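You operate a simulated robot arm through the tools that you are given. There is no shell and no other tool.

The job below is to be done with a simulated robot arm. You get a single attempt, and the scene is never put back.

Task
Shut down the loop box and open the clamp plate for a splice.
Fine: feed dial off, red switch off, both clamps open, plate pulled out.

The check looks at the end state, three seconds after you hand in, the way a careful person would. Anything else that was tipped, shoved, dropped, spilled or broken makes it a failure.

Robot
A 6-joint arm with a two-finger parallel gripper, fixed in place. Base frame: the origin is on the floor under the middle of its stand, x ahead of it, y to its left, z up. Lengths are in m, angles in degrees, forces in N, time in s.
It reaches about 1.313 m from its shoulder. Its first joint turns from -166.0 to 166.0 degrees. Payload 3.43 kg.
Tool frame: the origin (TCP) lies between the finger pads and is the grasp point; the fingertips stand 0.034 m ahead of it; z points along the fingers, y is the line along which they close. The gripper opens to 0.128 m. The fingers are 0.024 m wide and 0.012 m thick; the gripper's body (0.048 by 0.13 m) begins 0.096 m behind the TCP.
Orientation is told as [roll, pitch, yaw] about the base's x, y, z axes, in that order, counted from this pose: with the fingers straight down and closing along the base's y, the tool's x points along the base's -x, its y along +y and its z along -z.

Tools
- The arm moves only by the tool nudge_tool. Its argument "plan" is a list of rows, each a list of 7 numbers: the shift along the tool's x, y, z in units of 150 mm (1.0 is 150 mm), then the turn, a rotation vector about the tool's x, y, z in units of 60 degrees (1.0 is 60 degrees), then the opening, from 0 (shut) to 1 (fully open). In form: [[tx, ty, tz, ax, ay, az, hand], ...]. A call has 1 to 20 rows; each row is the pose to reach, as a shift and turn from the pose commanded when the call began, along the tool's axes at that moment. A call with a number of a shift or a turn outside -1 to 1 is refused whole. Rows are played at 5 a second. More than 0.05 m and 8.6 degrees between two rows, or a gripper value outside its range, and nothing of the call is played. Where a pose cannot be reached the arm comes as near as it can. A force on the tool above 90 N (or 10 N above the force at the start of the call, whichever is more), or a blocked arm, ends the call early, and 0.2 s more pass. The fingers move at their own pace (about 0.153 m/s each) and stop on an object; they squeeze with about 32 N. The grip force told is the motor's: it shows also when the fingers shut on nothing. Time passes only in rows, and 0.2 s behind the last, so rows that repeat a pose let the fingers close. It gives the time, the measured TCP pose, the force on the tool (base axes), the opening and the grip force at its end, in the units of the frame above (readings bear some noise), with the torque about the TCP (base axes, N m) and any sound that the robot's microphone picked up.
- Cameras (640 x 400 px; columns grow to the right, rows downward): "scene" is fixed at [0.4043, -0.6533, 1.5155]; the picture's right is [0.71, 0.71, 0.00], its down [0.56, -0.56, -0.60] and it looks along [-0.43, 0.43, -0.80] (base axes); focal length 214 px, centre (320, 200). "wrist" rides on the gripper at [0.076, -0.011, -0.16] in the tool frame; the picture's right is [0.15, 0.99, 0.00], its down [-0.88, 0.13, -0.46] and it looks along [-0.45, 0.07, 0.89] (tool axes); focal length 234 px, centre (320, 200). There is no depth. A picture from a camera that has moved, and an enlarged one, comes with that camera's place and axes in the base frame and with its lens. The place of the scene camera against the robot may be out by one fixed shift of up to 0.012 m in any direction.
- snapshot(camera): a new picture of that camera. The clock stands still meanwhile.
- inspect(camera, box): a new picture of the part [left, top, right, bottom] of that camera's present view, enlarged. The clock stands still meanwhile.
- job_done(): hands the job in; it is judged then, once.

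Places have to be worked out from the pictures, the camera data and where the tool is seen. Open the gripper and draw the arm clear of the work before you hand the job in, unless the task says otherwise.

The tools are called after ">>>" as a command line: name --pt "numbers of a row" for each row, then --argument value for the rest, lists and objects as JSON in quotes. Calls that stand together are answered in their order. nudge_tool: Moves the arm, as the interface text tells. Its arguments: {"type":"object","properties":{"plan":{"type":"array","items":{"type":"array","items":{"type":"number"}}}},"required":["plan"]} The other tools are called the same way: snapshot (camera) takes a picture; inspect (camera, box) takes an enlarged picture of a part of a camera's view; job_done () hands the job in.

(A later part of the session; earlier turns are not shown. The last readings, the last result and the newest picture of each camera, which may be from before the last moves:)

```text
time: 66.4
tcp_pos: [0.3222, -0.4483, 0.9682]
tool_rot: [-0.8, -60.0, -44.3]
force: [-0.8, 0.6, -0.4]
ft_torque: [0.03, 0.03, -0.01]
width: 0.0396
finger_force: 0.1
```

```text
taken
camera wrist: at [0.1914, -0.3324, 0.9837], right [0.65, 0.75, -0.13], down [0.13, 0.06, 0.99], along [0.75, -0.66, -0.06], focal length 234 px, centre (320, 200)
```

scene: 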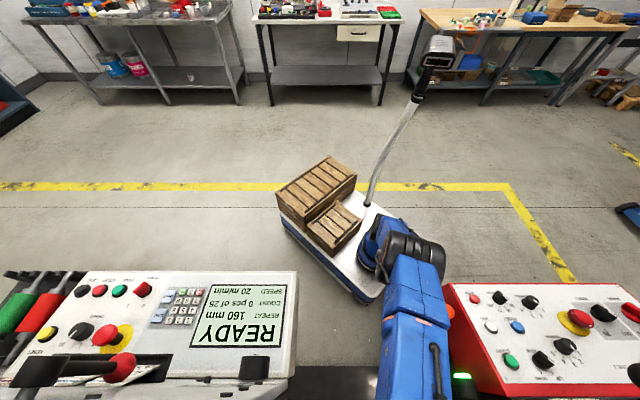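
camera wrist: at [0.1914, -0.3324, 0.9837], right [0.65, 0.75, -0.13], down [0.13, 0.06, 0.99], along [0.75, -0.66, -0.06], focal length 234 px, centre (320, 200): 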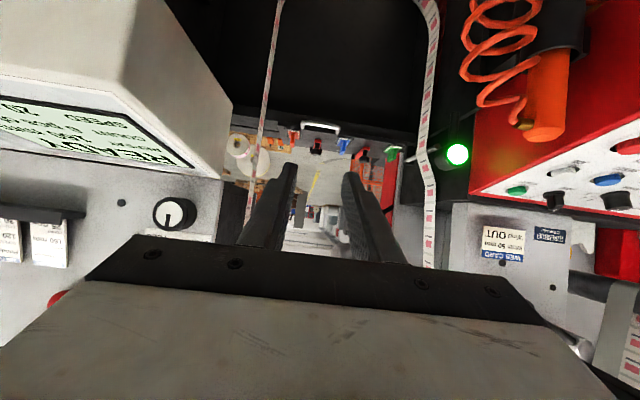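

I lower the tool in front of the box, staying left of the hose, to look at the lower front.

>>> nudge_tool --pt "0.2 0.0 0.03 0 -0.03 0 0.31" --pt "0.4 0.0 0.07 0 -0.06 0 0.31" --pt "0.6 0.0 0.1 0 -0.09 0 0.31" --pt "0.8 0.0 0.14 0 -0.12 0 0.31" --pt "0.975 0.0 0.178 0 -0.15 0 0.31"

>>> snapshot --camera "wrist"

>>> snapshot --camera "scene"

```text
time: 67.6
tcp_pos: [0.2872, -0.4176, 0.8302]
tool_rot: [-0.9, -68.8, -44.2]
force: [-0.5, 0.3, 0.3]
ft_torque: [-0.04, 0.0, -0.05]
width: 0.0397
finger_force: 0.1
out of reach, approached as far as the arm can: row 5
```

```text
taken
camera wrist: at [0.154, -0.3018, 0.8169], right [0.66, 0.74, -0.14], down [0.02, 0.17, 0.99], along [0.75, -0.65, 0.1], focal length 234 px, centre (320, 200)
```

wrist: 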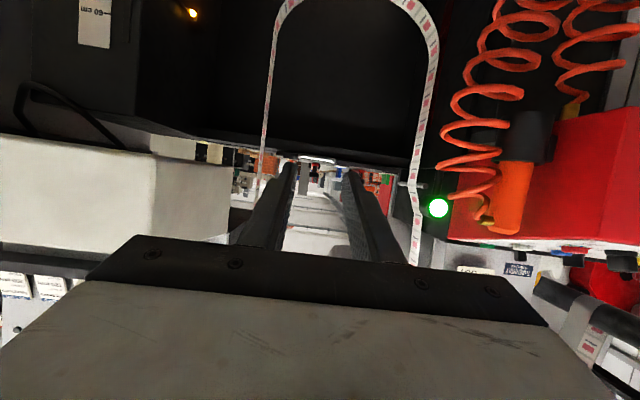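

```text
taken
```

scene: 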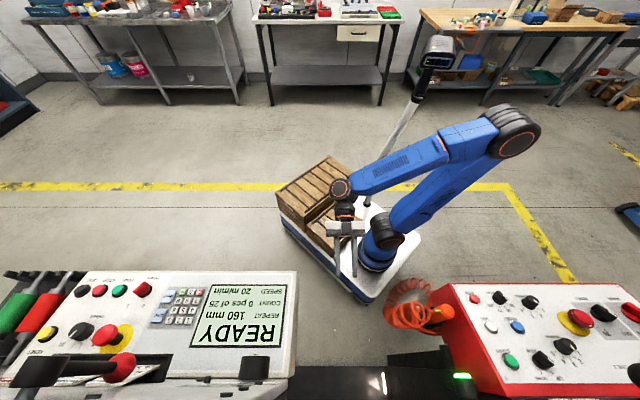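

I tilt down from here to view the lower front of the box.

>>> nudge_tool --pt "0 0 0 0 0.1 0 0.31" --pt "0 0 0 0 0.2 0 0.31" --pt "0 0 0 0 0.3 0 0.31"

>>> snapshot --camera "wrist"

>>> inspect --camera "wrist" --box '[0, 0, 260, 180]'

>>> inspect --camera "wrist" --box '[380, 0, 640, 200]'

```text
time: 68.4
tcp_pos: [0.2855, -0.4186, 0.8319]
tool_rot: [-0.6, -50.9, -44.6]
force: [0.4, 0.1, 0.7]
ft_torque: [0.0, -0.01, 0.0]
width: 0.0396
finger_force: 0.0
```

```text
taken
camera wrist: at [0.1575, -0.3053, 0.8747], right [0.63, 0.76, -0.12], down [0.24, -0.05, 0.97], along [0.73, -0.64, -0.21], focal length 234 px, centre (320, 200)
```

wrist: 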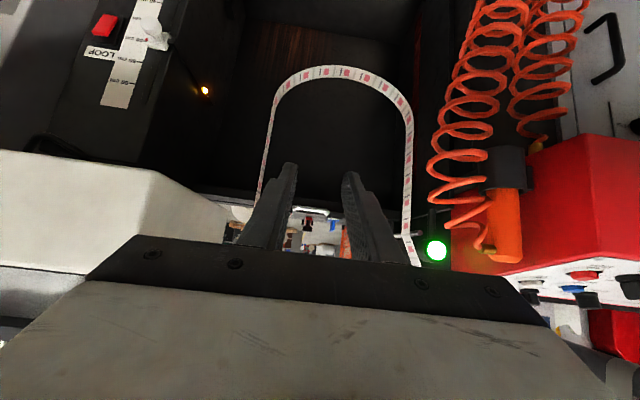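

```text
2.22 times, centred on (130, 90) of wrist
camera zoom: at [0.1575, -0.3053, 0.8747], right [0.63, 0.76, -0.12], down [0.24, -0.05, 0.97], along [0.73, -0.64, -0.21], focal length 520 px, centre (742, 444)
```

zoom: 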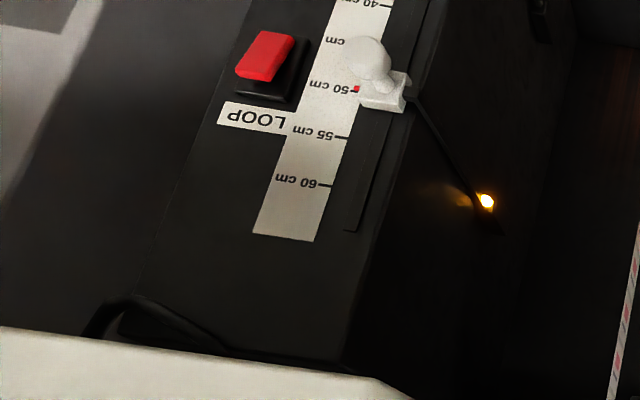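

```text
2.00 times, centred on (510, 100) of wrist
camera zoom: at [0.1575, -0.3053, 0.8747], right [0.63, 0.76, -0.12], down [0.24, -0.05, 0.97], along [0.73, -0.64, -0.21], focal length 468 px, centre (-60, 400)
```

zoom: 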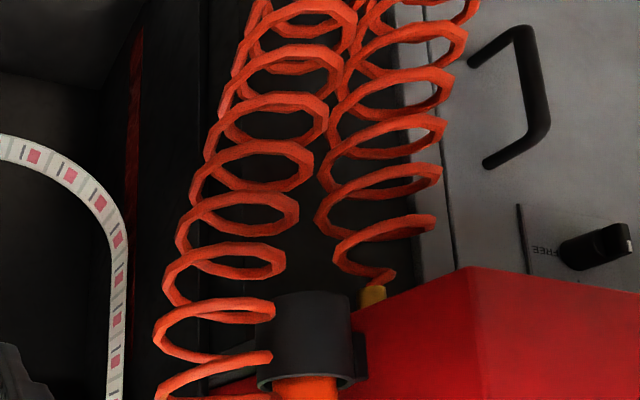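

There it is: a red rocker labelled LOOP, on the front edge of the box's left wall beside the cm scale, at z≈0.5 under the console. I retreat a bit and go left in front of the console to approach it.

>>> nudge_tool --pt "0.075 -0.1 -0.2 0 0 0 0.31" --pt "0.15 -0.25 -0.4 0 0 0 0.31" --pt "0.22 -0.43 -0.6 0 0 0 0.31" --pt "0.3 -0.62 -0.8 0 0 0 0.31" --pt "0.372 -0.8 -0.986 0 0 0 0.31"

>>> snapshot --camera "wrist"

```text
time: 69.6
tcp_pos: [0.096, -0.3956, 0.8865]
tool_rot: [-0.6, -50.9, -44.5]
force: [0.4, 0.5, 0.8]
ft_torque: [-0.02, 0.04, -0.04]
width: 0.0397
finger_force: 0.0
```

```text
taken
camera wrist: at [-0.0331, -0.2829, 0.9282], right [0.63, 0.76, -0.12], down [0.24, -0.05, 0.97], along [0.74, -0.64, -0.21], focal length 234 px, centre (320, 200)
```

wrist: 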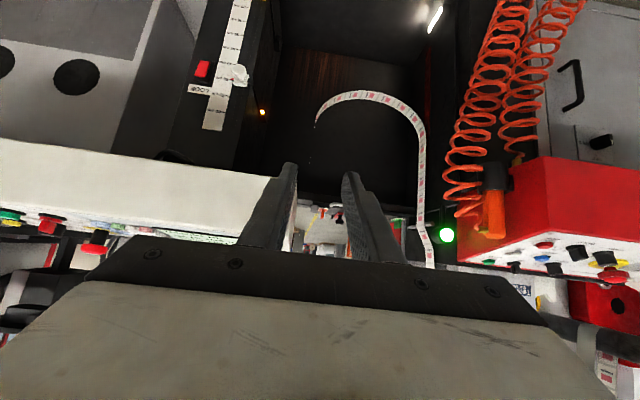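

The switch triangulates to about u=-0.536, v=0.746, z=0.497 in the machine's axes, i.e. (0.148, -0.906, 0.497) in base. I zoom in to see its state.

>>> inspect --camera "wrist" --box '[170, 30, 270, 140]'

>>> inspect --camera "wrist" --box '[185, 52, 225, 92]'

```text
3.64 times, centred on (220, 85) of wrist
camera zoom: at [-0.0331, -0.2829, 0.9282], right [0.63, 0.76, -0.12], down [0.24, -0.05, 0.97], along [0.74, -0.64, -0.21], focal length 852 px, centre (684, 618)
```

zoom: 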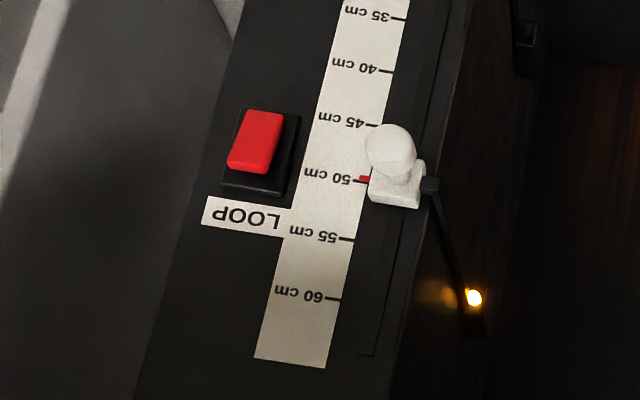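

```text
10.00 times, centred on (205, 72) of wrist
camera zoom: at [-0.0331, -0.2829, 0.9282], right [0.63, 0.76, -0.12], down [0.24, -0.05, 0.97], along [0.74, -0.64, -0.21], focal length 2342 px, centre (1470, 1480)
```

zoom: 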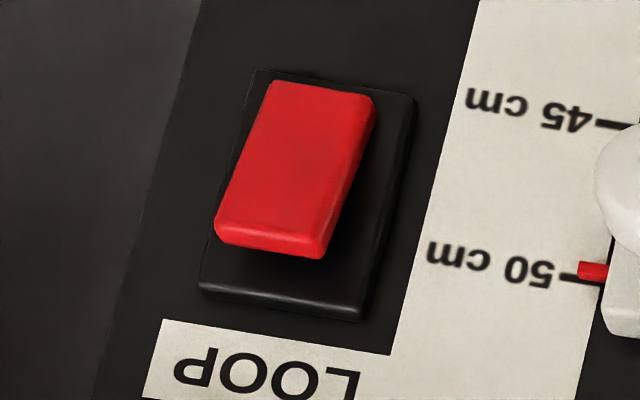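

The rocker's upper end stands out about 9 mm more than its lower end, and a pedestal wall runs just to its left. I'll press the upper end with closed fingers, the gripper rolled 90° to stay narrow. First I move left in front of the console and level the tool.

>>> nudge_tool --pt "0.018 -0.24 0.06 0 0 0 0.0" --pt "0.035 -0.48 0.115 0 0 0 0.0" --pt "0.053 -0.72 0.17 0 0 0 0.0" --pt "0.071 -0.967 0.23 0 0 0 0.0"

>>> nudge_tool --pt "0.04 -0.155 0.06 0 -0.109 0 0.0" --pt "0.08 -0.31 0.12 0 -0.218 0 0.0" --pt "0.12 -0.466 0.18 0 -0.327 0 0.0" --pt "0.155 -0.62 0.24 0 -0.436 0 0.0" --pt "0.19 -0.777 0.3 0 -0.545 0 0.0" --pt "0.226 -0.933 0.356 0 -0.652 0 0.0"

>>> snapshot --camera "wrist"

>>> snapshot --camera "scene"

```text
time: 70.6
tcp_pos: [0.0064, -0.5135, 0.8562]
tool_rot: [-0.7, -50.9, -44.6]
force: [0.4, 0.0, -0.4]
ft_torque: [0.02, 0.06, -0.01]
width: 0.0001
finger_force: 32.4
```

```text
time: 72.0
tcp_pos: [-0.0781, -0.6271, 0.795]
tool_rot: [-100.2, -89.6, 55.1]
force: [-0.5, -0.5, 0.0]
ft_torque: [0.01, 0.02, -0.02]
width: 0.0
finger_force: 31.5
```

```text
taken
camera wrist: at [-0.1991, -0.524, 0.7199], right [0.7, 0.7, -0.15], down [-0.23, 0.42, 0.88], along [0.68, -0.58, 0.45], focal length 234 px, centre (320, 200)
```

wrist: 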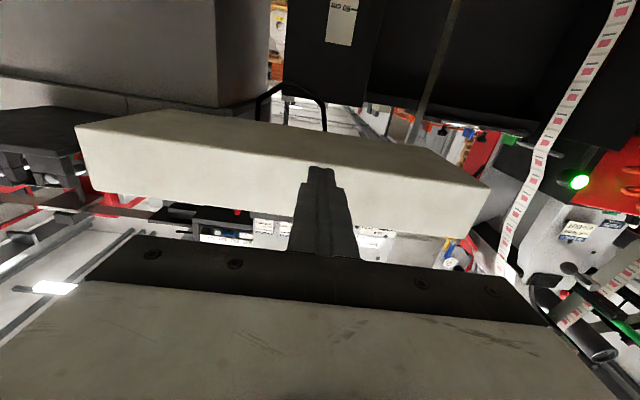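

```text
taken
```

scene: 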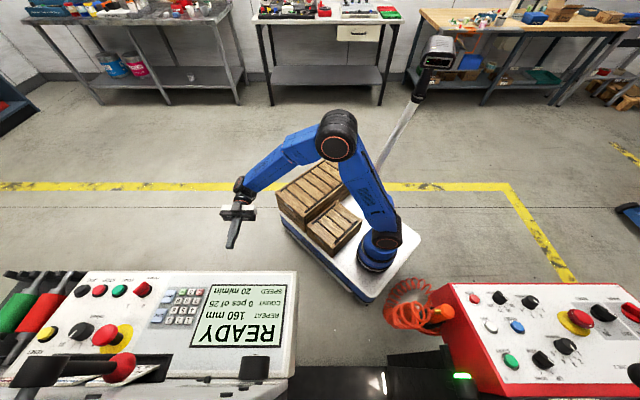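

The tool is level in front of the console. I lower it by 0.15 m while rolling it 30°, then check the clearance to the crates.

>>> nudge_tool --pt "0.2 -0.05 0 0 0 0.1 0.0" --pt "0.4 -0.1 0 0 0 0.2 0.0" --pt "0.6 -0.15 0 0 0 0.3 0.0" --pt "0.8 -0.2 0 0 0 0.4 0.0" --pt "1.0 -0.236 0 0 0 0.5 0.0"

>>> inspect --camera "scene" --box '[180, 90, 440, 310]'

>>> snapshot --camera "wrist"

```text
time: 73.2
tcp_pos: [-0.1029, -0.6497, 0.6492]
tool_rot: [89.8, -60.3, -135.0]
force: [-0.1, -0.1, 0.0]
ft_torque: [0.02, 0.01, 0.01]
width: 0.0
finger_force: 32.2
```

```text
1.82 times, centred on (310, 200) of scene
camera zoom: at [0.4043, -0.6533, 1.5155], right [0.71, 0.71, 0.0], down [0.56, -0.56, -0.6], along [-0.43, 0.43, -0.8], focal length 390 px, centre (338, 200)
```

zoom: 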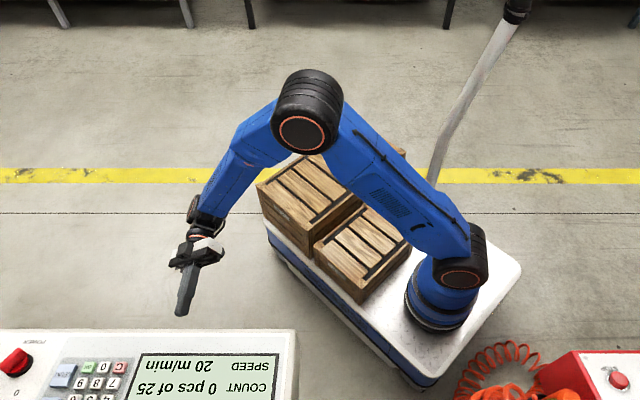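

```text
taken
camera wrist: at [-0.1958, -0.5186, 0.5767], right [0.66, 0.66, 0.36], down [-0.55, 0.09, 0.83], along [0.51, -0.75, 0.42], focal length 234 px, centre (320, 200)
```

wrist: 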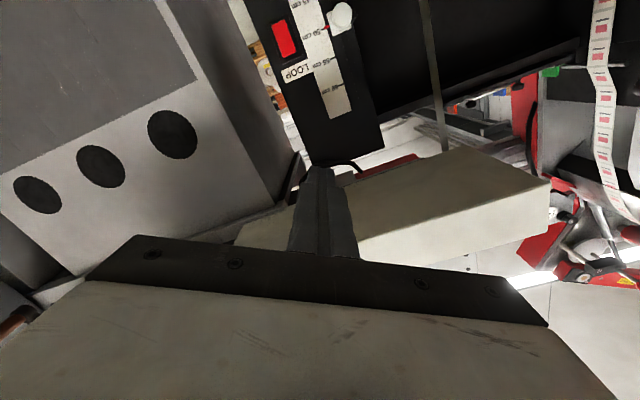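

The switch is visible from below-right here. I zoom in to refine its position and tilt.

>>> inspect --camera "wrist" --box '[240, 0, 380, 110]'

>>> inspect --camera "wrist" --box '[260, 10, 315, 75]'

```text
3.64 times, centred on (310, 55) of wrist
camera zoom: at [-0.1958, -0.5186, 0.5767], right [0.66, 0.66, 0.36], down [-0.55, 0.09, 0.83], along [0.51, -0.75, 0.42], focal length 852 px, centre (356, 727)
```

zoom: 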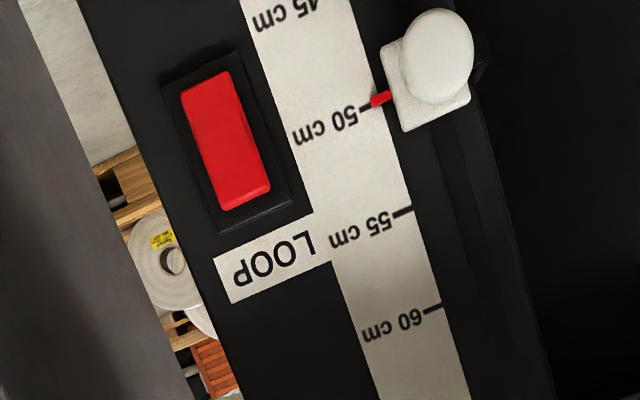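

```text
6.15 times, centred on (288, 42) of wrist
camera zoom: at [-0.1958, -0.5186, 0.5767], right [0.66, 0.66, 0.36], down [-0.55, 0.09, 0.83], along [0.51, -0.75, 0.42], focal length 1441 px, centre (520, 1169)
```

zoom: 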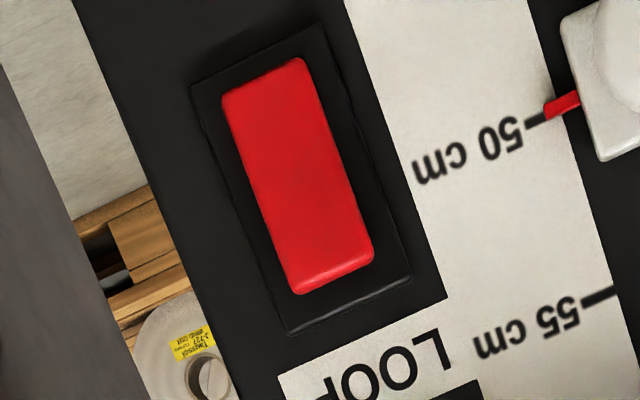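

The view shows the rocker well and the panel beside the pedestal. I continue down to z≈0.51 and complete the 90° roll.

>>> nudge_tool --pt "0.098 -0.061 0 0 0 0.125 0.0" --pt "0.196 -0.123 0 0 0 0.25 0.0" --pt "0.295 -0.184 0 0 0 0.375 0.0" --pt "0.393 -0.246 0 0 0 0.5 0.0" --pt "0.491 -0.307 0 0 0 0.625 0.0" --pt "0.59 -0.369 0 0 0 0.75 0.0" --pt "0.688 -0.43 0 0 0 0.875 0.0" --pt "0.786 -0.492 0 0 0 1.0 0.0"

>>> snapshot --camera "wrist"

>>> inspect --camera "scene" --box '[180, 90, 440, 310]'

```text
time: 75.0
tcp_pos: [-0.11, -0.6552, 0.5074]
tool_rot: [90.0, -0.1, -135.1]
force: [0.0, -0.3, 0.3]
ft_torque: [-0.01, 0.06, 0.02]
width: 0.0001
finger_force: 32.0
```

```text
taken
camera wrist: at [-0.1679, -0.4896, 0.4963], right [0.11, 0.11, 0.99], down [-0.94, -0.3, 0.13], along [0.31, -0.95, 0.07], focal length 234 px, centre (320, 200)
```

wrist: 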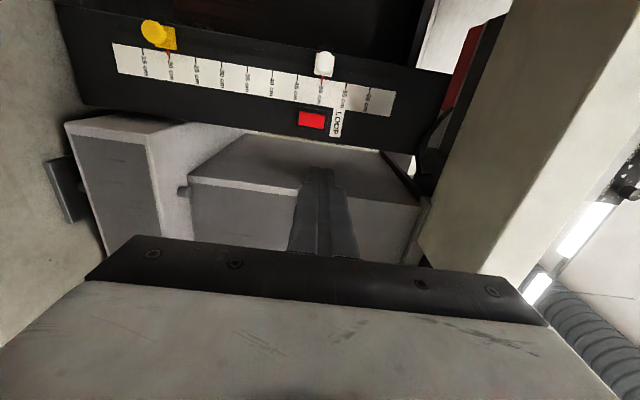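

```text
1.82 times, centred on (310, 200) of scene
camera zoom: at [0.4043, -0.6533, 1.5155], right [0.71, 0.71, 0.0], down [0.56, -0.56, -0.6], along [-0.43, 0.43, -0.8], focal length 390 px, centre (338, 200)
```

zoom: 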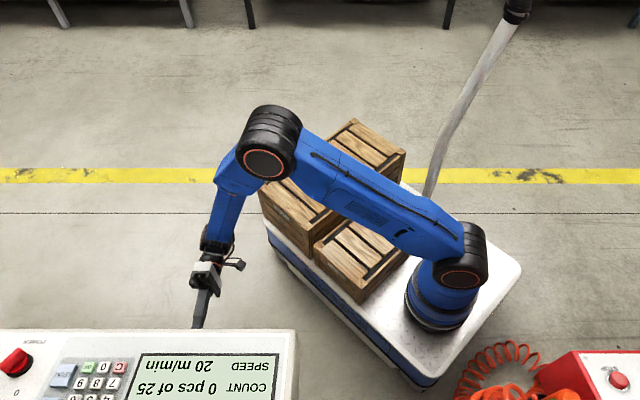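

The tool axis points nearly at the rocker. I zoom in to fix its outline in this view and to check the grey block near the path.

>>> inspect --camera "wrist" --box '[270, 90, 370, 150]'

>>> inspect --camera "wrist" --box '[180, 40, 440, 270]'

```text
6.40 times, centred on (320, 120) of wrist
camera zoom: at [-0.1679, -0.4896, 0.4963], right [0.11, 0.11, 0.99], down [-0.94, -0.3, 0.13], along [0.31, -0.95, 0.07], focal length 1499 px, centre (320, 712)
```

zoom: 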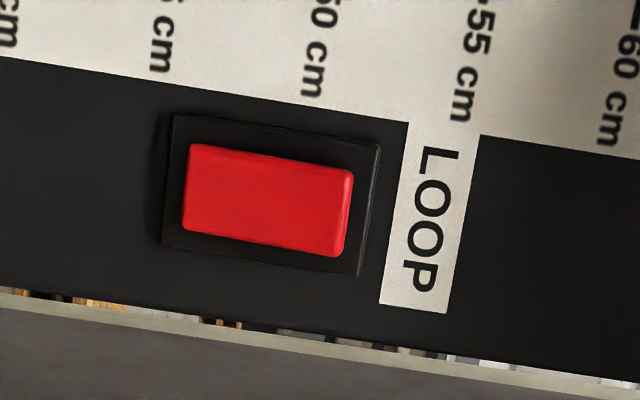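

```text
1.74 times, centred on (310, 155) of wrist
camera zoom: at [-0.1679, -0.4896, 0.4963], right [0.11, 0.11, 0.99], down [-0.94, -0.3, 0.13], along [0.31, -0.95, 0.07], focal length 407 px, centre (337, 278)
```

zoom: 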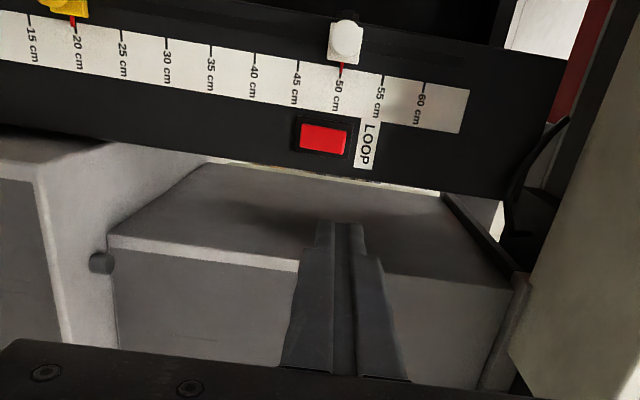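

The grey cabinet on the left is set well back, so the straight path is free. I move forward along the tool axis toward the rocker's upper half, stopping short of it.

>>> nudge_tool --pt "-0.005 0 0.25 0 0 0 0.0" --pt "-0.011 0 0.5 0 0 0 0.0" --pt "-0.011 0 0.75 0 0 0 0.0" --pt "-0.011 0 1.0 0 0 0 0.0"

>>> nudge_tool --pt "0 0 0.25 0 0 0 0.0" --pt "0 0 0.5 0 0 0 0.0" --pt "0 0 0.7 0 0 0 0.0" --pt "0 0 0.83 0 0 0 0.0"

>>> snapshot --camera "wrist"

>>> snapshot --camera "scene"

```text
time: 76.0
tcp_pos: [-0.0064, -0.7628, 0.5093]
tool_rot: [89.9, -0.3, -135.0]
force: [0.4, -0.3, 0.3]
ft_torque: [-0.03, 0.02, 0.02]
width: 0.0001
finger_force: 32.7
```

```text
time: 77.0
tcp_pos: [0.0812, -0.8513, 0.5075]
tool_rot: [89.9, -0.3, -135.0]
force: [-0.4, -0.1, 0.5]
ft_torque: [-0.03, 0.0, 0.0]
width: 0.0001
finger_force: 31.9
```

```text
taken
camera wrist: at [0.0223, -0.685, 0.4947], right [0.11, 0.11, 0.99], down [-0.94, -0.3, 0.14], along [0.31, -0.95, 0.07], focal length 234 px, centre (320, 200)
```

wrist: 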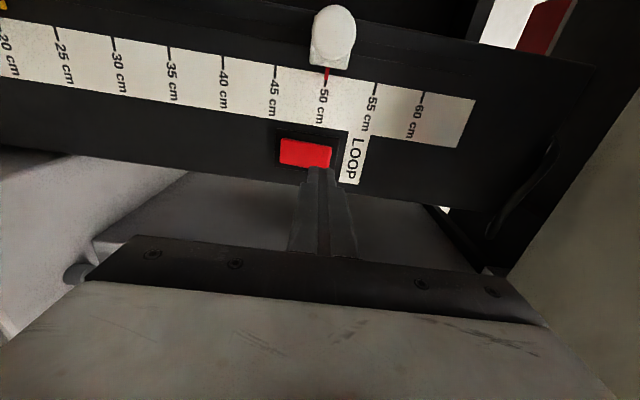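

```text
taken
```

scene: 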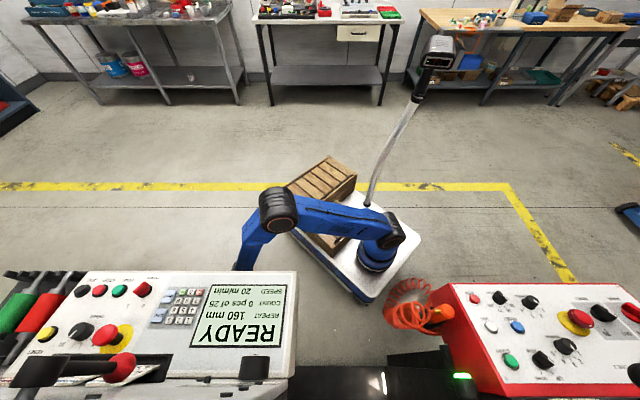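

The fingertips are about 5 cm short of the switch and line up with its upper part. I zoom in for a last alignment check.

>>> inspect --camera "wrist" --box '[260, 120, 380, 190]'

```text
5.33 times, centred on (320, 155) of wrist
camera zoom: at [0.0223, -0.685, 0.4947], right [0.11, 0.11, 0.99], down [-0.94, -0.3, 0.14], along [0.31, -0.95, 0.07], focal length 1249 px, centre (320, 440)
```

zoom: 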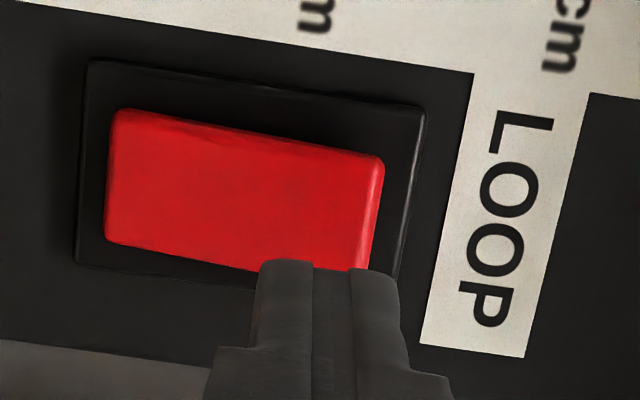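

The fingers will meet the rocker about 17 mm above its middle, as wanted. I shift 2.5 mm to centre across it and press in slowly, watching force and sound.

>>> nudge_tool --pt "0.017 0 0.1 0 0 0 0.0" --pt "0.017 0 0.2 0 0 0 0.0" --pt "0.017 0 0.26 0 0 0 0.0" --pt "0.017 0 0.3 0 0 0 0.0" --pt "0.017 0 0.33 0 0 0 0.0" --pt "0.017 0 0.36 0 0 0 0.0"

>>> inspect --camera "wrist" --box '[230, 60, 400, 190]'

```text
time: 78.4
tcp_pos: [0.1213, -0.8849, 0.5079]
tool_rot: [90.0, -0.1, -135.2]
force: [-38.0, 67.9, 2.7]
ft_torque: [0.63, 0.26, 0.84]
width: 0.0001
finger_force: 32.6
heard: click
```

```text
3.08 times, centred on (315, 125) of wrist
camera zoom: at [0.0628, -0.7188, 0.4959], right [0.11, 0.11, 0.99], down [-0.95, -0.3, 0.13], along [0.31, -0.95, 0.07], focal length 720 px, centre (335, 431)
```

zoom: 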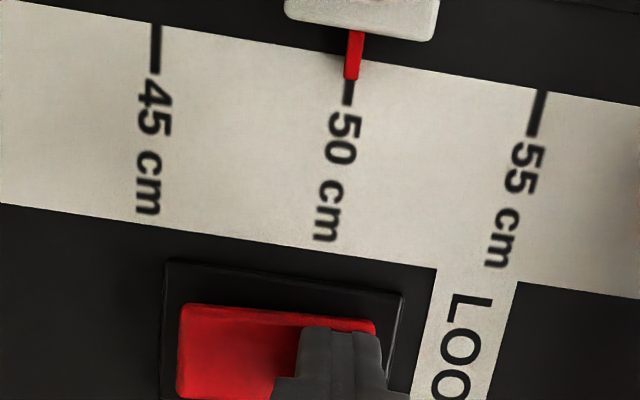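

A click was heard at 75 N, so the rocker flipped. I draw straight back and look.

>>> nudge_tool --pt "0 0 -0.1 0 0 0 0.0" --pt "0 0 -0.3 0 0 0 0.0" --pt "0 0 -0.5 0 0 0 0.0" --pt "0 0 -0.7 0 0 0 0.0"

>>> snapshot --camera "wrist"

>>> inspect --camera "wrist" --box '[260, 90, 380, 170]'

```text
time: 79.4
tcp_pos: [0.052, -0.8148, 0.5077]
tool_rot: [90.0, -0.4, -135.1]
force: [0.6, 1.1, -0.6]
ft_torque: [0.0, 0.04, -0.06]
width: 0.0
finger_force: 32.0
```

```text
taken
camera wrist: at [-0.0072, -0.6492, 0.497], right [0.11, 0.11, 0.99], down [-0.94, -0.3, 0.14], along [0.31, -0.95, 0.07], focal length 234 px, centre (320, 200)
```

wrist: 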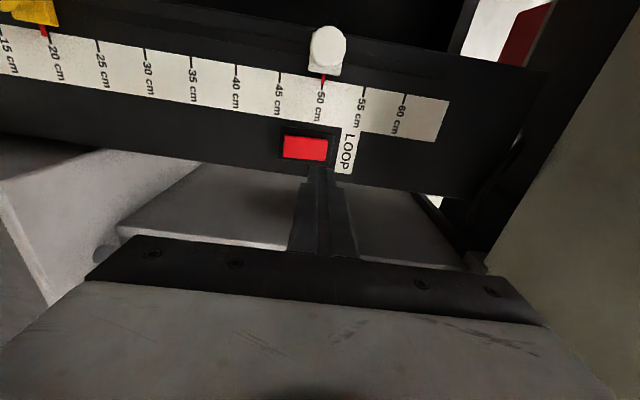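

```text
5.00 times, centred on (320, 130) of wrist
camera zoom: at [-0.0072, -0.6492, 0.497], right [0.11, 0.11, 0.99], down [-0.94, -0.3, 0.14], along [0.31, -0.95, 0.07], focal length 1171 px, centre (320, 550)
```

zoom: 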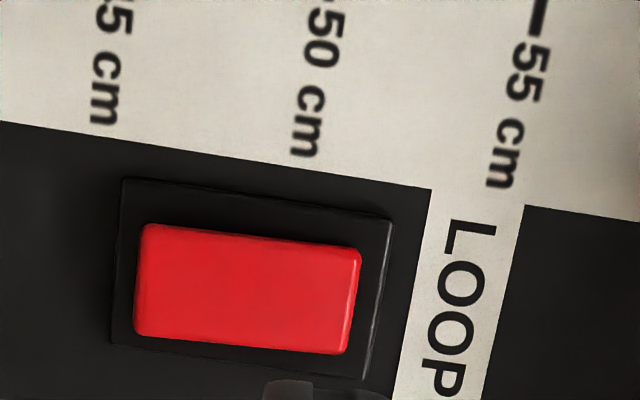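

The rocker now leans the other way: its upper end is in and its lower end out. I back out from under the console, then check whether the loop box lights have gone off.

>>> nudge_tool --pt "0 0 -0.25 0 0 0 0.0" --pt "0 0 -0.5 0 0 0 0.0" --pt "0 0 -0.75 0 0 0 0.0" --pt "0 0 -1.0 0 0 0 0.0"

>>> nudge_tool --pt "0 0 -0.25 0 0 0 0.0" --pt "0 0.1 -0.45 0 0 -0.1 0.0" --pt "0 0.25 -0.5 0 0 -0.2 0.0" --pt "0 0.4 -0.5 0 0 -0.3 0.0" --pt "0 0.55 -0.5 0 0 -0.4 0.0" --pt "0 0.7 -0.5 0 0 -0.5 0.0" --pt "0 0.85 -0.5 0 0 -0.6 0.0" --pt "0 1.0 -0.5 0 0 -0.7 0.0"

>>> snapshot --camera "wrist"

>>> snapshot --camera "scene"

```text
time: 80.4
tcp_pos: [-0.0546, -0.7062, 0.5061]
tool_rot: [90.0, -0.5, -135.0]
force: [0.3, -0.5, 0.0]
ft_torque: [-0.02, 0.0, 0.0]
width: 0.0001
finger_force: 31.9
```

```text
time: 82.2
tcp_pos: [-0.107, -0.6542, 0.6559]
tool_rot: [89.9, -42.3, -135.0]
force: [0.0, 0.4, 0.2]
ft_torque: [0.01, 0.02, -0.01]
width: 0.0
finger_force: 31.8
```

```text
taken
camera wrist: at [-0.1858, -0.5074, 0.5974], right [0.55, 0.55, 0.63], down [-0.72, -0.07, 0.69], along [0.42, -0.83, 0.35], focal length 234 px, centre (320, 200)
```

wrist: 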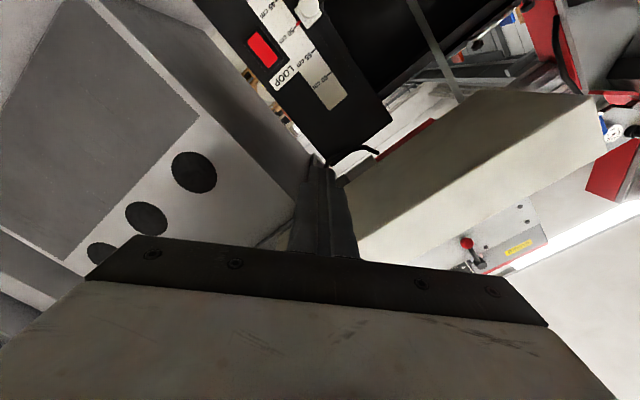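

```text
taken
```

scene: 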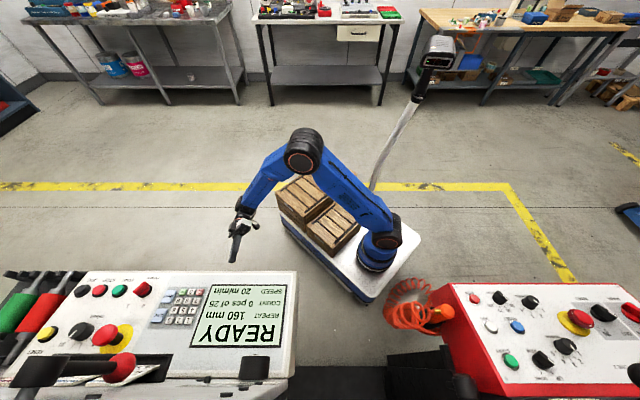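

The green lamp and the light bar have both gone dark, so the loop box is switched off. Next come the clamps: I unroll the tool, rise, and return to the corridor.

>>> nudge_tool --pt "-0.041 0.13 0 0 0 -0.114 0.0" --pt "-0.082 0.26 0 0 0 -0.227 0.0" --pt "-0.123 0.39 0 0 0 -0.341 0.0" --pt "-0.164 0.52 0 0 0 -0.454 0.0" --pt "-0.205 0.65 0 0 0 -0.568 0.0" --pt "-0.246 0.78 0 0 0 -0.681 0.0" --pt "-0.287 0.911 0 0 0 -0.795 0.0"

>>> nudge_tool --pt "-0.2 0.15 -0.05 0 0.1 0 0.2" --pt "-0.4 0.3 -0.1 0 0.2 0 0.2" --pt "-0.6 0.45 -0.1 0 0.3 0 0.2" --pt "-0.8 0.6 -0.1 0 0.4 0 0.2" --pt "-0.9 0.8 -0.1 0 0.5 0 0.2" --pt "-1.0 1.0 -0.1 0 0.6 0 0.2"

>>> snapshot --camera "wrist"

```text
time: 83.8
tcp_pos: [-0.065, -0.6122, 0.7857]
tool_rot: [-75.5, -89.8, 30.5]
force: [0.5, -0.4, 0.3]
ft_torque: [-0.03, 0.01, 0.02]
width: 0.0002
finger_force: 31.6
```

```text
time: 85.2
tcp_pos: [0.0287, -0.496, 0.9361]
tool_rot: [0.0, -53.9, -45.2]
force: [-0.8, -0.3, -0.3]
ft_torque: [0.02, -0.06, 0.01]
width: 0.0256
finger_force: 0.1
```

```text
taken
camera wrist: at [-0.1011, -0.3819, 0.9686], right [0.64, 0.76, -0.12], down [0.2, -0.02, 0.98], along [0.74, -0.65, -0.16], focal length 234 px, centre (320, 200)
```

wrist: 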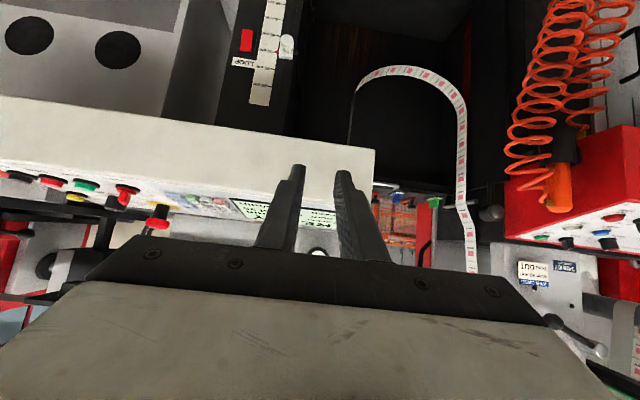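

All lights on the loop box are off. I go back up and over into the corridor toward the clamps.

>>> nudge_tool --pt "-0.12 0.16 -0.02 0 0.067 0 0.35" --pt "-0.245 0.32 -0.04 0 0.133 0 0.35" --pt "-0.37 0.48 -0.06 0 0.2 0 0.35" --pt "-0.49 0.64 -0.08 0 0.267 0 0.35" --pt "-0.61 0.8 -0.1 0 0.333 0 0.35" --pt "-0.735 0.967 -0.123 0 0.4 0 0.35"

>>> nudge_tool --pt "-0.187 0.12 0.077 0 0.0 0 0.35" --pt "-0.373 0.24 0.154 0 0.0 0 0.35" --pt "-0.56 0.36 0.231 0 0.0 0 0.35" --pt "-0.746 0.48 0.308 0 0.0 0 0.35" --pt "-0.933 0.6 0.385 0 0.0 0 0.35"

>>> snapshot --camera "wrist"

```text
time: 86.6
tcp_pos: [0.171, -0.4275, 1.0389]
tool_rot: [0.0, -29.9, -45.1]
force: [-0.7, 0.0, -0.3]
ft_torque: [0.03, 0.0, 0.01]
width: 0.0449
finger_force: 0.1
```

```text
time: 87.8
tcp_pos: [0.3428, -0.4702, 1.0586]
tool_rot: [-0.1, -30.0, -45.2]
force: [0.1, -0.7, 0.0]
ft_torque: [0.02, 0.02, 0.01]
width: 0.0448
finger_force: 0.1
```

```text
taken
camera wrist: at [0.2311, -0.3763, 1.159], right [0.61, 0.79, -0.07], down [0.47, -0.29, 0.83], along [0.64, -0.55, -0.55], focal length 234 px, centre (320, 200)
```

wrist: 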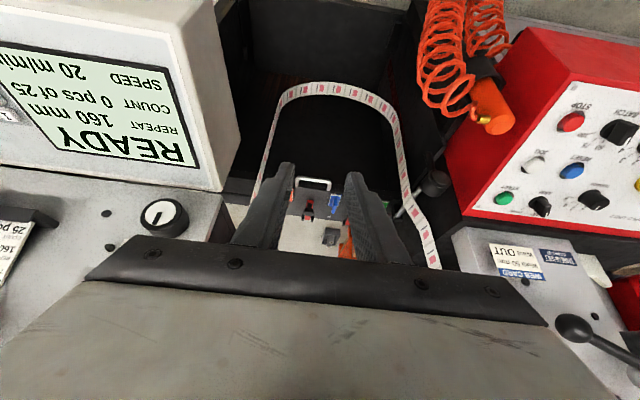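

>>> nudge_tool --pt "-0.177 0.005 0.16 0 0 0 0.35" --pt "-0.354 0.01 0.32 0 0 0 0.35" --pt "-0.531 0.015 0.48 0 0 0 0.35" --pt "-0.708 0.02 0.64 0 0 0 0.35"

>>> nudge_tool --pt "-0.177 0.005 0.16 0 0 0 0.35" --pt "-0.354 0.01 0.32 0 0 0 0.35" --pt "-0.531 0.015 0.48 0 0 0 0.35" --pt "-0.708 0.02 0.64 0 0 0 0.35"

>>> snapshot --camera "wrist"

>>> inspect --camera "wrist" --box '[240, 100, 420, 240]'

```text
time: 88.8
tcp_pos: [0.4416, -0.5685, 1.0276]
tool_rot: [-0.2, -30.0, -45.0]
force: [0.2, -0.1, 0.3]
ft_torque: [-0.05, 0.0, -0.04]
width: 0.0449
finger_force: 0.0
```

```text
time: 89.8
tcp_pos: [0.5412, -0.66, 0.9994]
tool_rot: [0.0, -30.1, -44.9]
force: [-0.2, 0.5, 1.0]
ft_torque: [-0.04, -0.02, 0.02]
width: 0.0447
finger_force: 0.1
```

```text
taken
camera wrist: at [0.431, -0.5654, 1.0997], right [0.61, 0.79, -0.07], down [0.47, -0.29, 0.84], along [0.64, -0.55, -0.54], focal length 234 px, centre (320, 200)
```

wrist: 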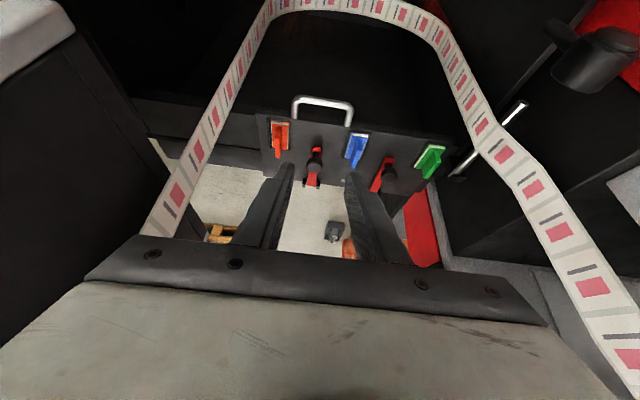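

```text
2.86 times, centred on (330, 170) of wrist
camera zoom: at [0.431, -0.5654, 1.0997], right [0.61, 0.79, -0.07], down [0.47, -0.29, 0.84], along [0.64, -0.55, -0.54], focal length 669 px, centre (291, 286)
```

zoom: 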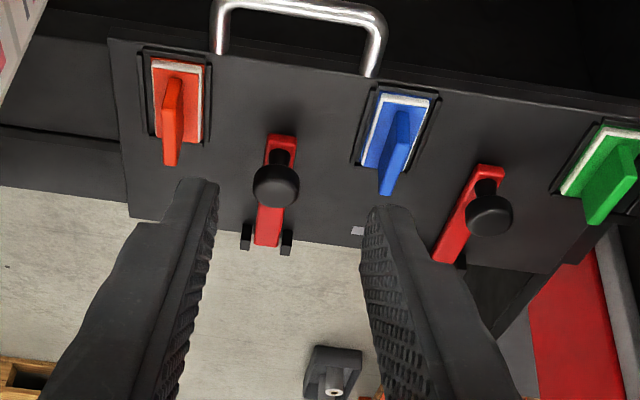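

Good view of both clamps. I zoom in on the left clamp's hinge end.

>>> inspect --camera "wrist" --box '[295, 140, 345, 200]'

>>> inspect --camera "wrist" --box '[365, 145, 415, 205]'

```text
6.67 times, centred on (320, 170) of wrist
camera zoom: at [0.431, -0.5654, 1.0997], right [0.61, 0.79, -0.07], down [0.47, -0.29, 0.84], along [0.64, -0.55, -0.54], focal length 1561 px, centre (320, 400)
```

zoom: 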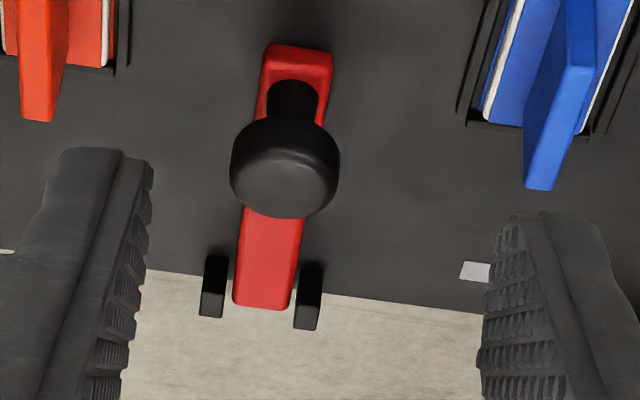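

```text
6.67 times, centred on (390, 175) of wrist
camera zoom: at [0.431, -0.5654, 1.0997], right [0.61, 0.79, -0.07], down [0.47, -0.29, 0.84], along [0.64, -0.55, -0.54], focal length 1561 px, centre (-147, 367)
```

zoom: 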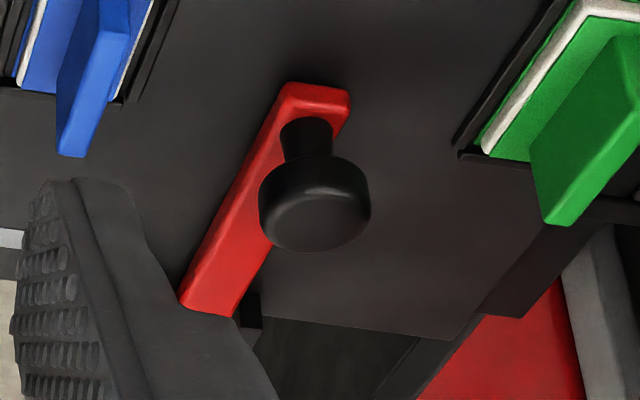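

The hinge pin appears to be at about 1.122 m out, z≈0.787, so the knob swings on a ~0.097 m radius. I move to a pre-grasp point 0.1 m back from the left knob along the tool axis.

>>> nudge_tool --pt "-0.104 0.001 0.25 0 0 0 0.45" --pt "-0.208 0.002 0.5 0 0 0 0.45" --pt "-0.311 0.004 0.75 0 0 0 0.45" --pt "-0.415 0.005 1.0 0 0 0 0.45"

>>> snapshot --camera "wrist"

>>> inspect --camera "wrist" --box '[250, 80, 400, 210]'

```text
time: 90.8
tcp_pos: [0.6329, -0.7521, 0.9]
tool_rot: [-0.2, -30.0, -45.1]
force: [-0.4, 0.7, 1.0]
ft_torque: [-0.01, 0.02, 0.0]
width: 0.0575
finger_force: 0.0
```

```text
taken
camera wrist: at [0.5225, -0.6582, 0.9999], right [0.61, 0.79, -0.07], down [0.47, -0.29, 0.83], along [0.64, -0.55, -0.55], focal length 234 px, centre (320, 200)
```

wrist: 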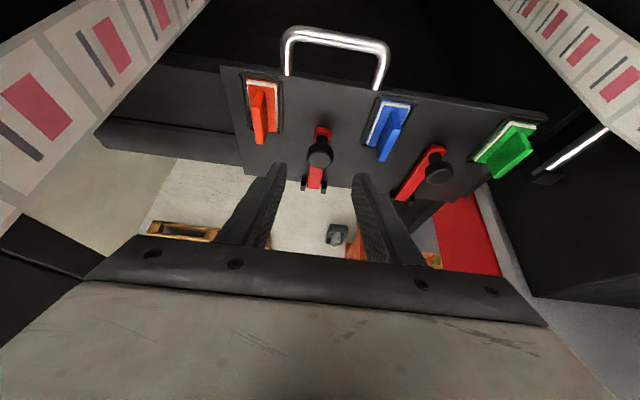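

```text
3.08 times, centred on (325, 145) of wrist
camera zoom: at [0.5225, -0.6582, 0.9999], right [0.61, 0.79, -0.07], down [0.47, -0.29, 0.83], along [0.64, -0.55, -0.55], focal length 720 px, centre (305, 369)
```

zoom: 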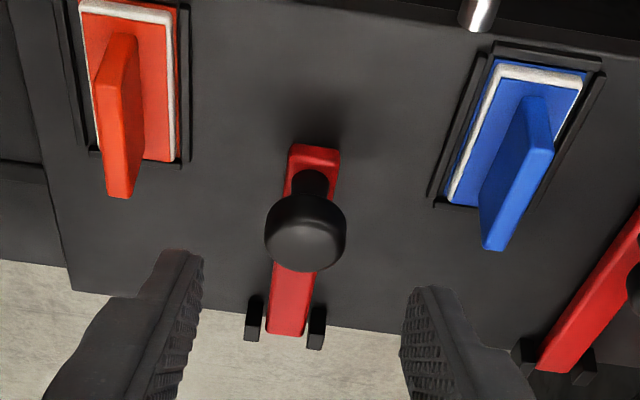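

The knob is exactly on the tool axis. I advance around it and close the fingers.

>>> nudge_tool --pt "0 0 0.2 0 0 0 0.45" --pt "0 0 0.4 0 0 0 0.45" --pt "0 0 0.55 0 0 0 0.45" --pt "0 0 0.625 0 0 0 0.45" --pt "0 0 0.625 0 0 0 0.15" --pt "0 0 0.625 0 0 0 0.15" --pt "0 0 0.625 0 0 0 0.15"

>>> inspect --camera "wrist" --box '[240, 90, 400, 220]'

```text
time: 92.4
tcp_pos: [0.668, -0.7861, 0.8151]
tool_rot: [0.0, -29.9, -44.9]
force: [22.9, 20.9, -4.4]
ft_torque: [0.42, 0.13, 0.06]
width: 0.029
finger_force: 45.6
```

```text
3.08 times, centred on (320, 155) of wrist
camera zoom: at [0.5566, -0.693, 0.9153], right [0.61, 0.79, -0.07], down [0.47, -0.29, 0.83], along [0.64, -0.54, -0.55], focal length 720 px, centre (320, 338)
```

zoom: 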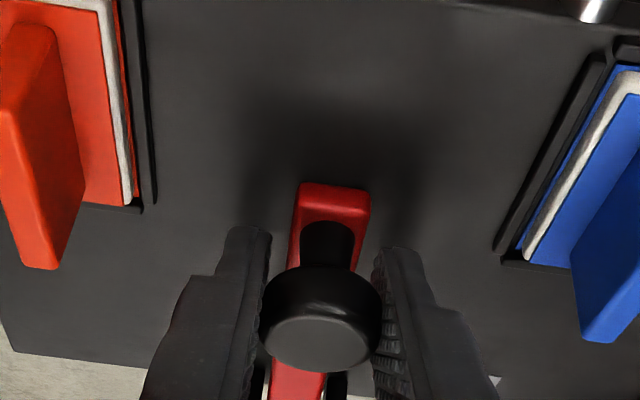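

The knob is held (0.029 m). I begin the lifting arc about the hinge, first 20° in small steps, and watch the force.

>>> nudge_tool --pt "-0.04 0.005 -0.037 0 0 0 0.15" --pt "-0.087 0.005 -0.071 0 0 0 0.15" --pt "-0.134 0.005 -0.1 0 0 0 0.15" --pt "-0.185 0.005 -0.125 0 0 0 0.15"

>>> inspect --camera "wrist" --box '[240, 90, 400, 220]'

```text
time: 93.4
tcp_pos: [0.6763, -0.7959, 0.8456]
tool_rot: [-0.1, -30.0, -44.9]
force: [23.9, 35.0, -10.0]
ft_torque: [1.07, 0.78, 0.0]
width: 0.0288
finger_force: 45.3
```

```text
3.08 times, centred on (320, 155) of wrist
camera zoom: at [0.566, -0.7022, 0.9459], right [0.61, 0.79, -0.07], down [0.47, -0.29, 0.83], along [0.64, -0.54, -0.55], focal length 720 px, centre (320, 338)
```

zoom: 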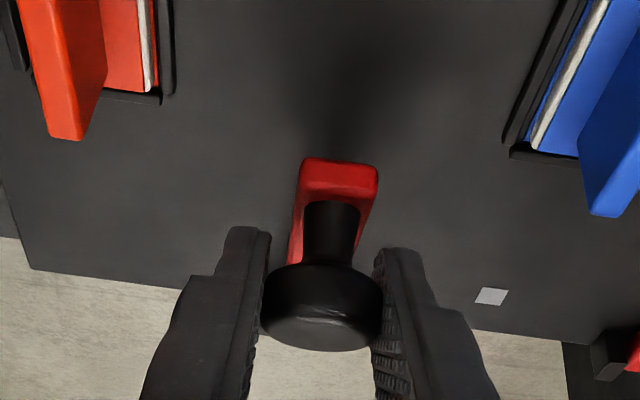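

The arm is lifting, with only a moderate side force (about 42 N toward +u). I continue to 40°, easing 1 mm sideways.

>>> nudge_tool --pt "-0.053 0.007 -0.02 0 0 0 0.15" --pt "-0.106 0.007 -0.037 0 0 0 0.15" --pt "-0.161 0.007 -0.047 0 0 0 0.15" --pt "-0.217 0.007 -0.055 0 0 0 0.15"

>>> inspect --camera "wrist" --box '[240, 90, 400, 220]'

```text
time: 94.4
tcp_pos: [0.6926, -0.8135, 0.8681]
tool_rot: [-0.1, -30.1, -45.0]
force: [14.6, 35.4, -2.1]
ft_torque: [1.12, 0.72, -0.07]
width: 0.029
finger_force: 45.2
```

```text
3.08 times, centred on (320, 155) of wrist
camera zoom: at [0.5832, -0.7191, 0.9704], right [0.61, 0.79, -0.07], down [0.47, -0.29, 0.83], along [0.64, -0.54, -0.55], focal length 720 px, centre (320, 338)
```

zoom: 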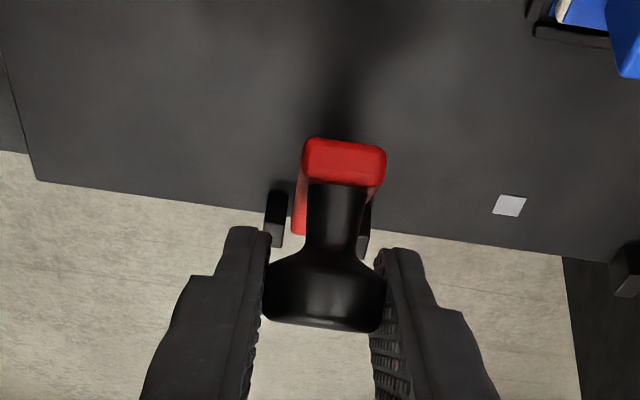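

Going well: forces stay moderate. I continue to 60°.

>>> nudge_tool --pt "-0.055 0.005 0.0 0 0 0 0.15" --pt "-0.112 0.005 0.002 0 0 0 0.15" --pt "-0.167 0.005 0.011 0 0 0 0.15" --pt "-0.222 0.005 0.023 0 0 0 0.15"

>>> inspect --camera "wrist" --box '[240, 90, 400, 220]'

```text
time: 95.4
tcp_pos: [0.7146, -0.8353, 0.8852]
tool_rot: [-0.2, -30.2, -45.0]
force: [10.0, 28.6, 9.4]
ft_torque: [0.91, 0.46, -0.23]
width: 0.0289
finger_force: 45.4
```

```text
3.08 times, centred on (320, 155) of wrist
camera zoom: at [0.6045, -0.7402, 0.9854], right [0.61, 0.79, -0.08], down [0.47, -0.28, 0.84], along [0.64, -0.55, -0.54], focal length 720 px, centre (320, 338)
```

zoom: 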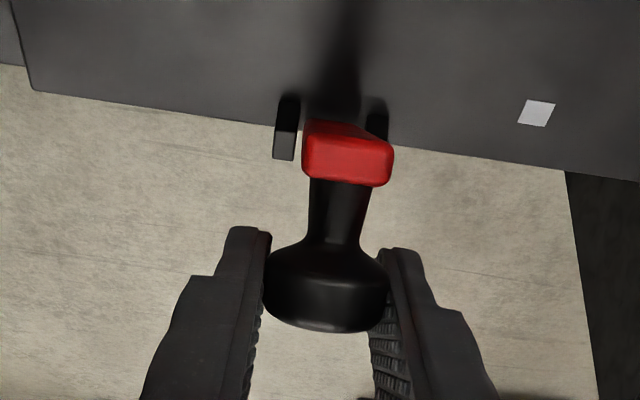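

I continue to 80°.

>>> nudge_tool --pt "-0.053 0.004 0.02 0 0 0 0.15" --pt "-0.106 0.004 0.041 0 0 0 0.15" --pt "-0.153 0.004 0.068 0 0 0 0.15" --pt "-0.201 0.004 0.098 0 0 0 0.15"

>>> inspect --camera "wrist" --box '[240, 90, 400, 220]'

```text
time: 96.4
tcp_pos: [0.7389, -0.8599, 0.8837]
tool_rot: [-0.1, -29.9, -45.1]
force: [6.4, 10.0, 1.4]
ft_torque: [0.09, 0.14, -0.21]
width: 0.0278
finger_force: 31.1
```

```text
3.08 times, centred on (320, 155) of wrist
camera zoom: at [0.629, -0.7646, 0.9853], right [0.61, 0.79, -0.07], down [0.47, -0.29, 0.83], along [0.64, -0.55, -0.55], focal length 720 px, centre (320, 338)
```

zoom: 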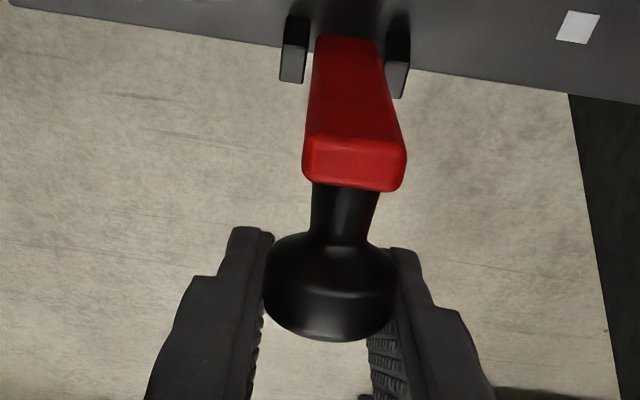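

The clamp is nearly upright. I carry on to about 100°, past vertical.

>>> nudge_tool --pt "-0.042 0.002 0.038 0 0 0 0.15" --pt "-0.084 0.002 0.078 0 0 0 0.15" --pt "-0.12 0.002 0.12 0 0 0 0.15" --pt "-0.156 0.002 0.161 0 0 0 0.15"

>>> inspect --camera "wrist" --box '[240, 90, 400, 220]'

```text
time: 97.4
tcp_pos: [0.764, -0.8826, 0.8711]
tool_rot: [0.1, -29.6, -45.1]
force: [0.1, 0.8, -0.8]
ft_torque: [0.02, 0.01, 0.04]
width: 0.0195
finger_force: 0.4
```

```text
3.08 times, centred on (320, 155) of wrist
camera zoom: at [0.6533, -0.7874, 0.9724], right [0.61, 0.79, -0.07], down [0.47, -0.29, 0.83], along [0.64, -0.54, -0.55], focal length 720 px, centre (320, 338)
```

zoom: 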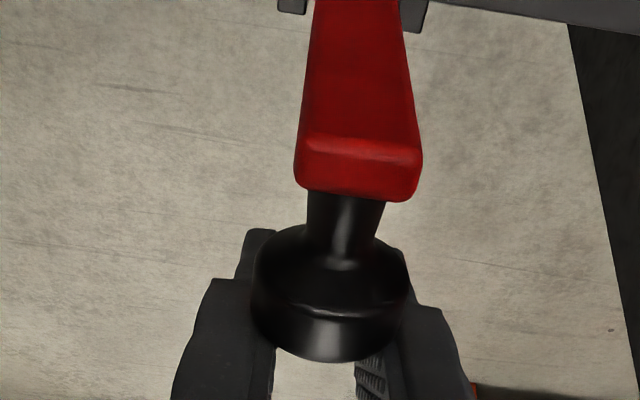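

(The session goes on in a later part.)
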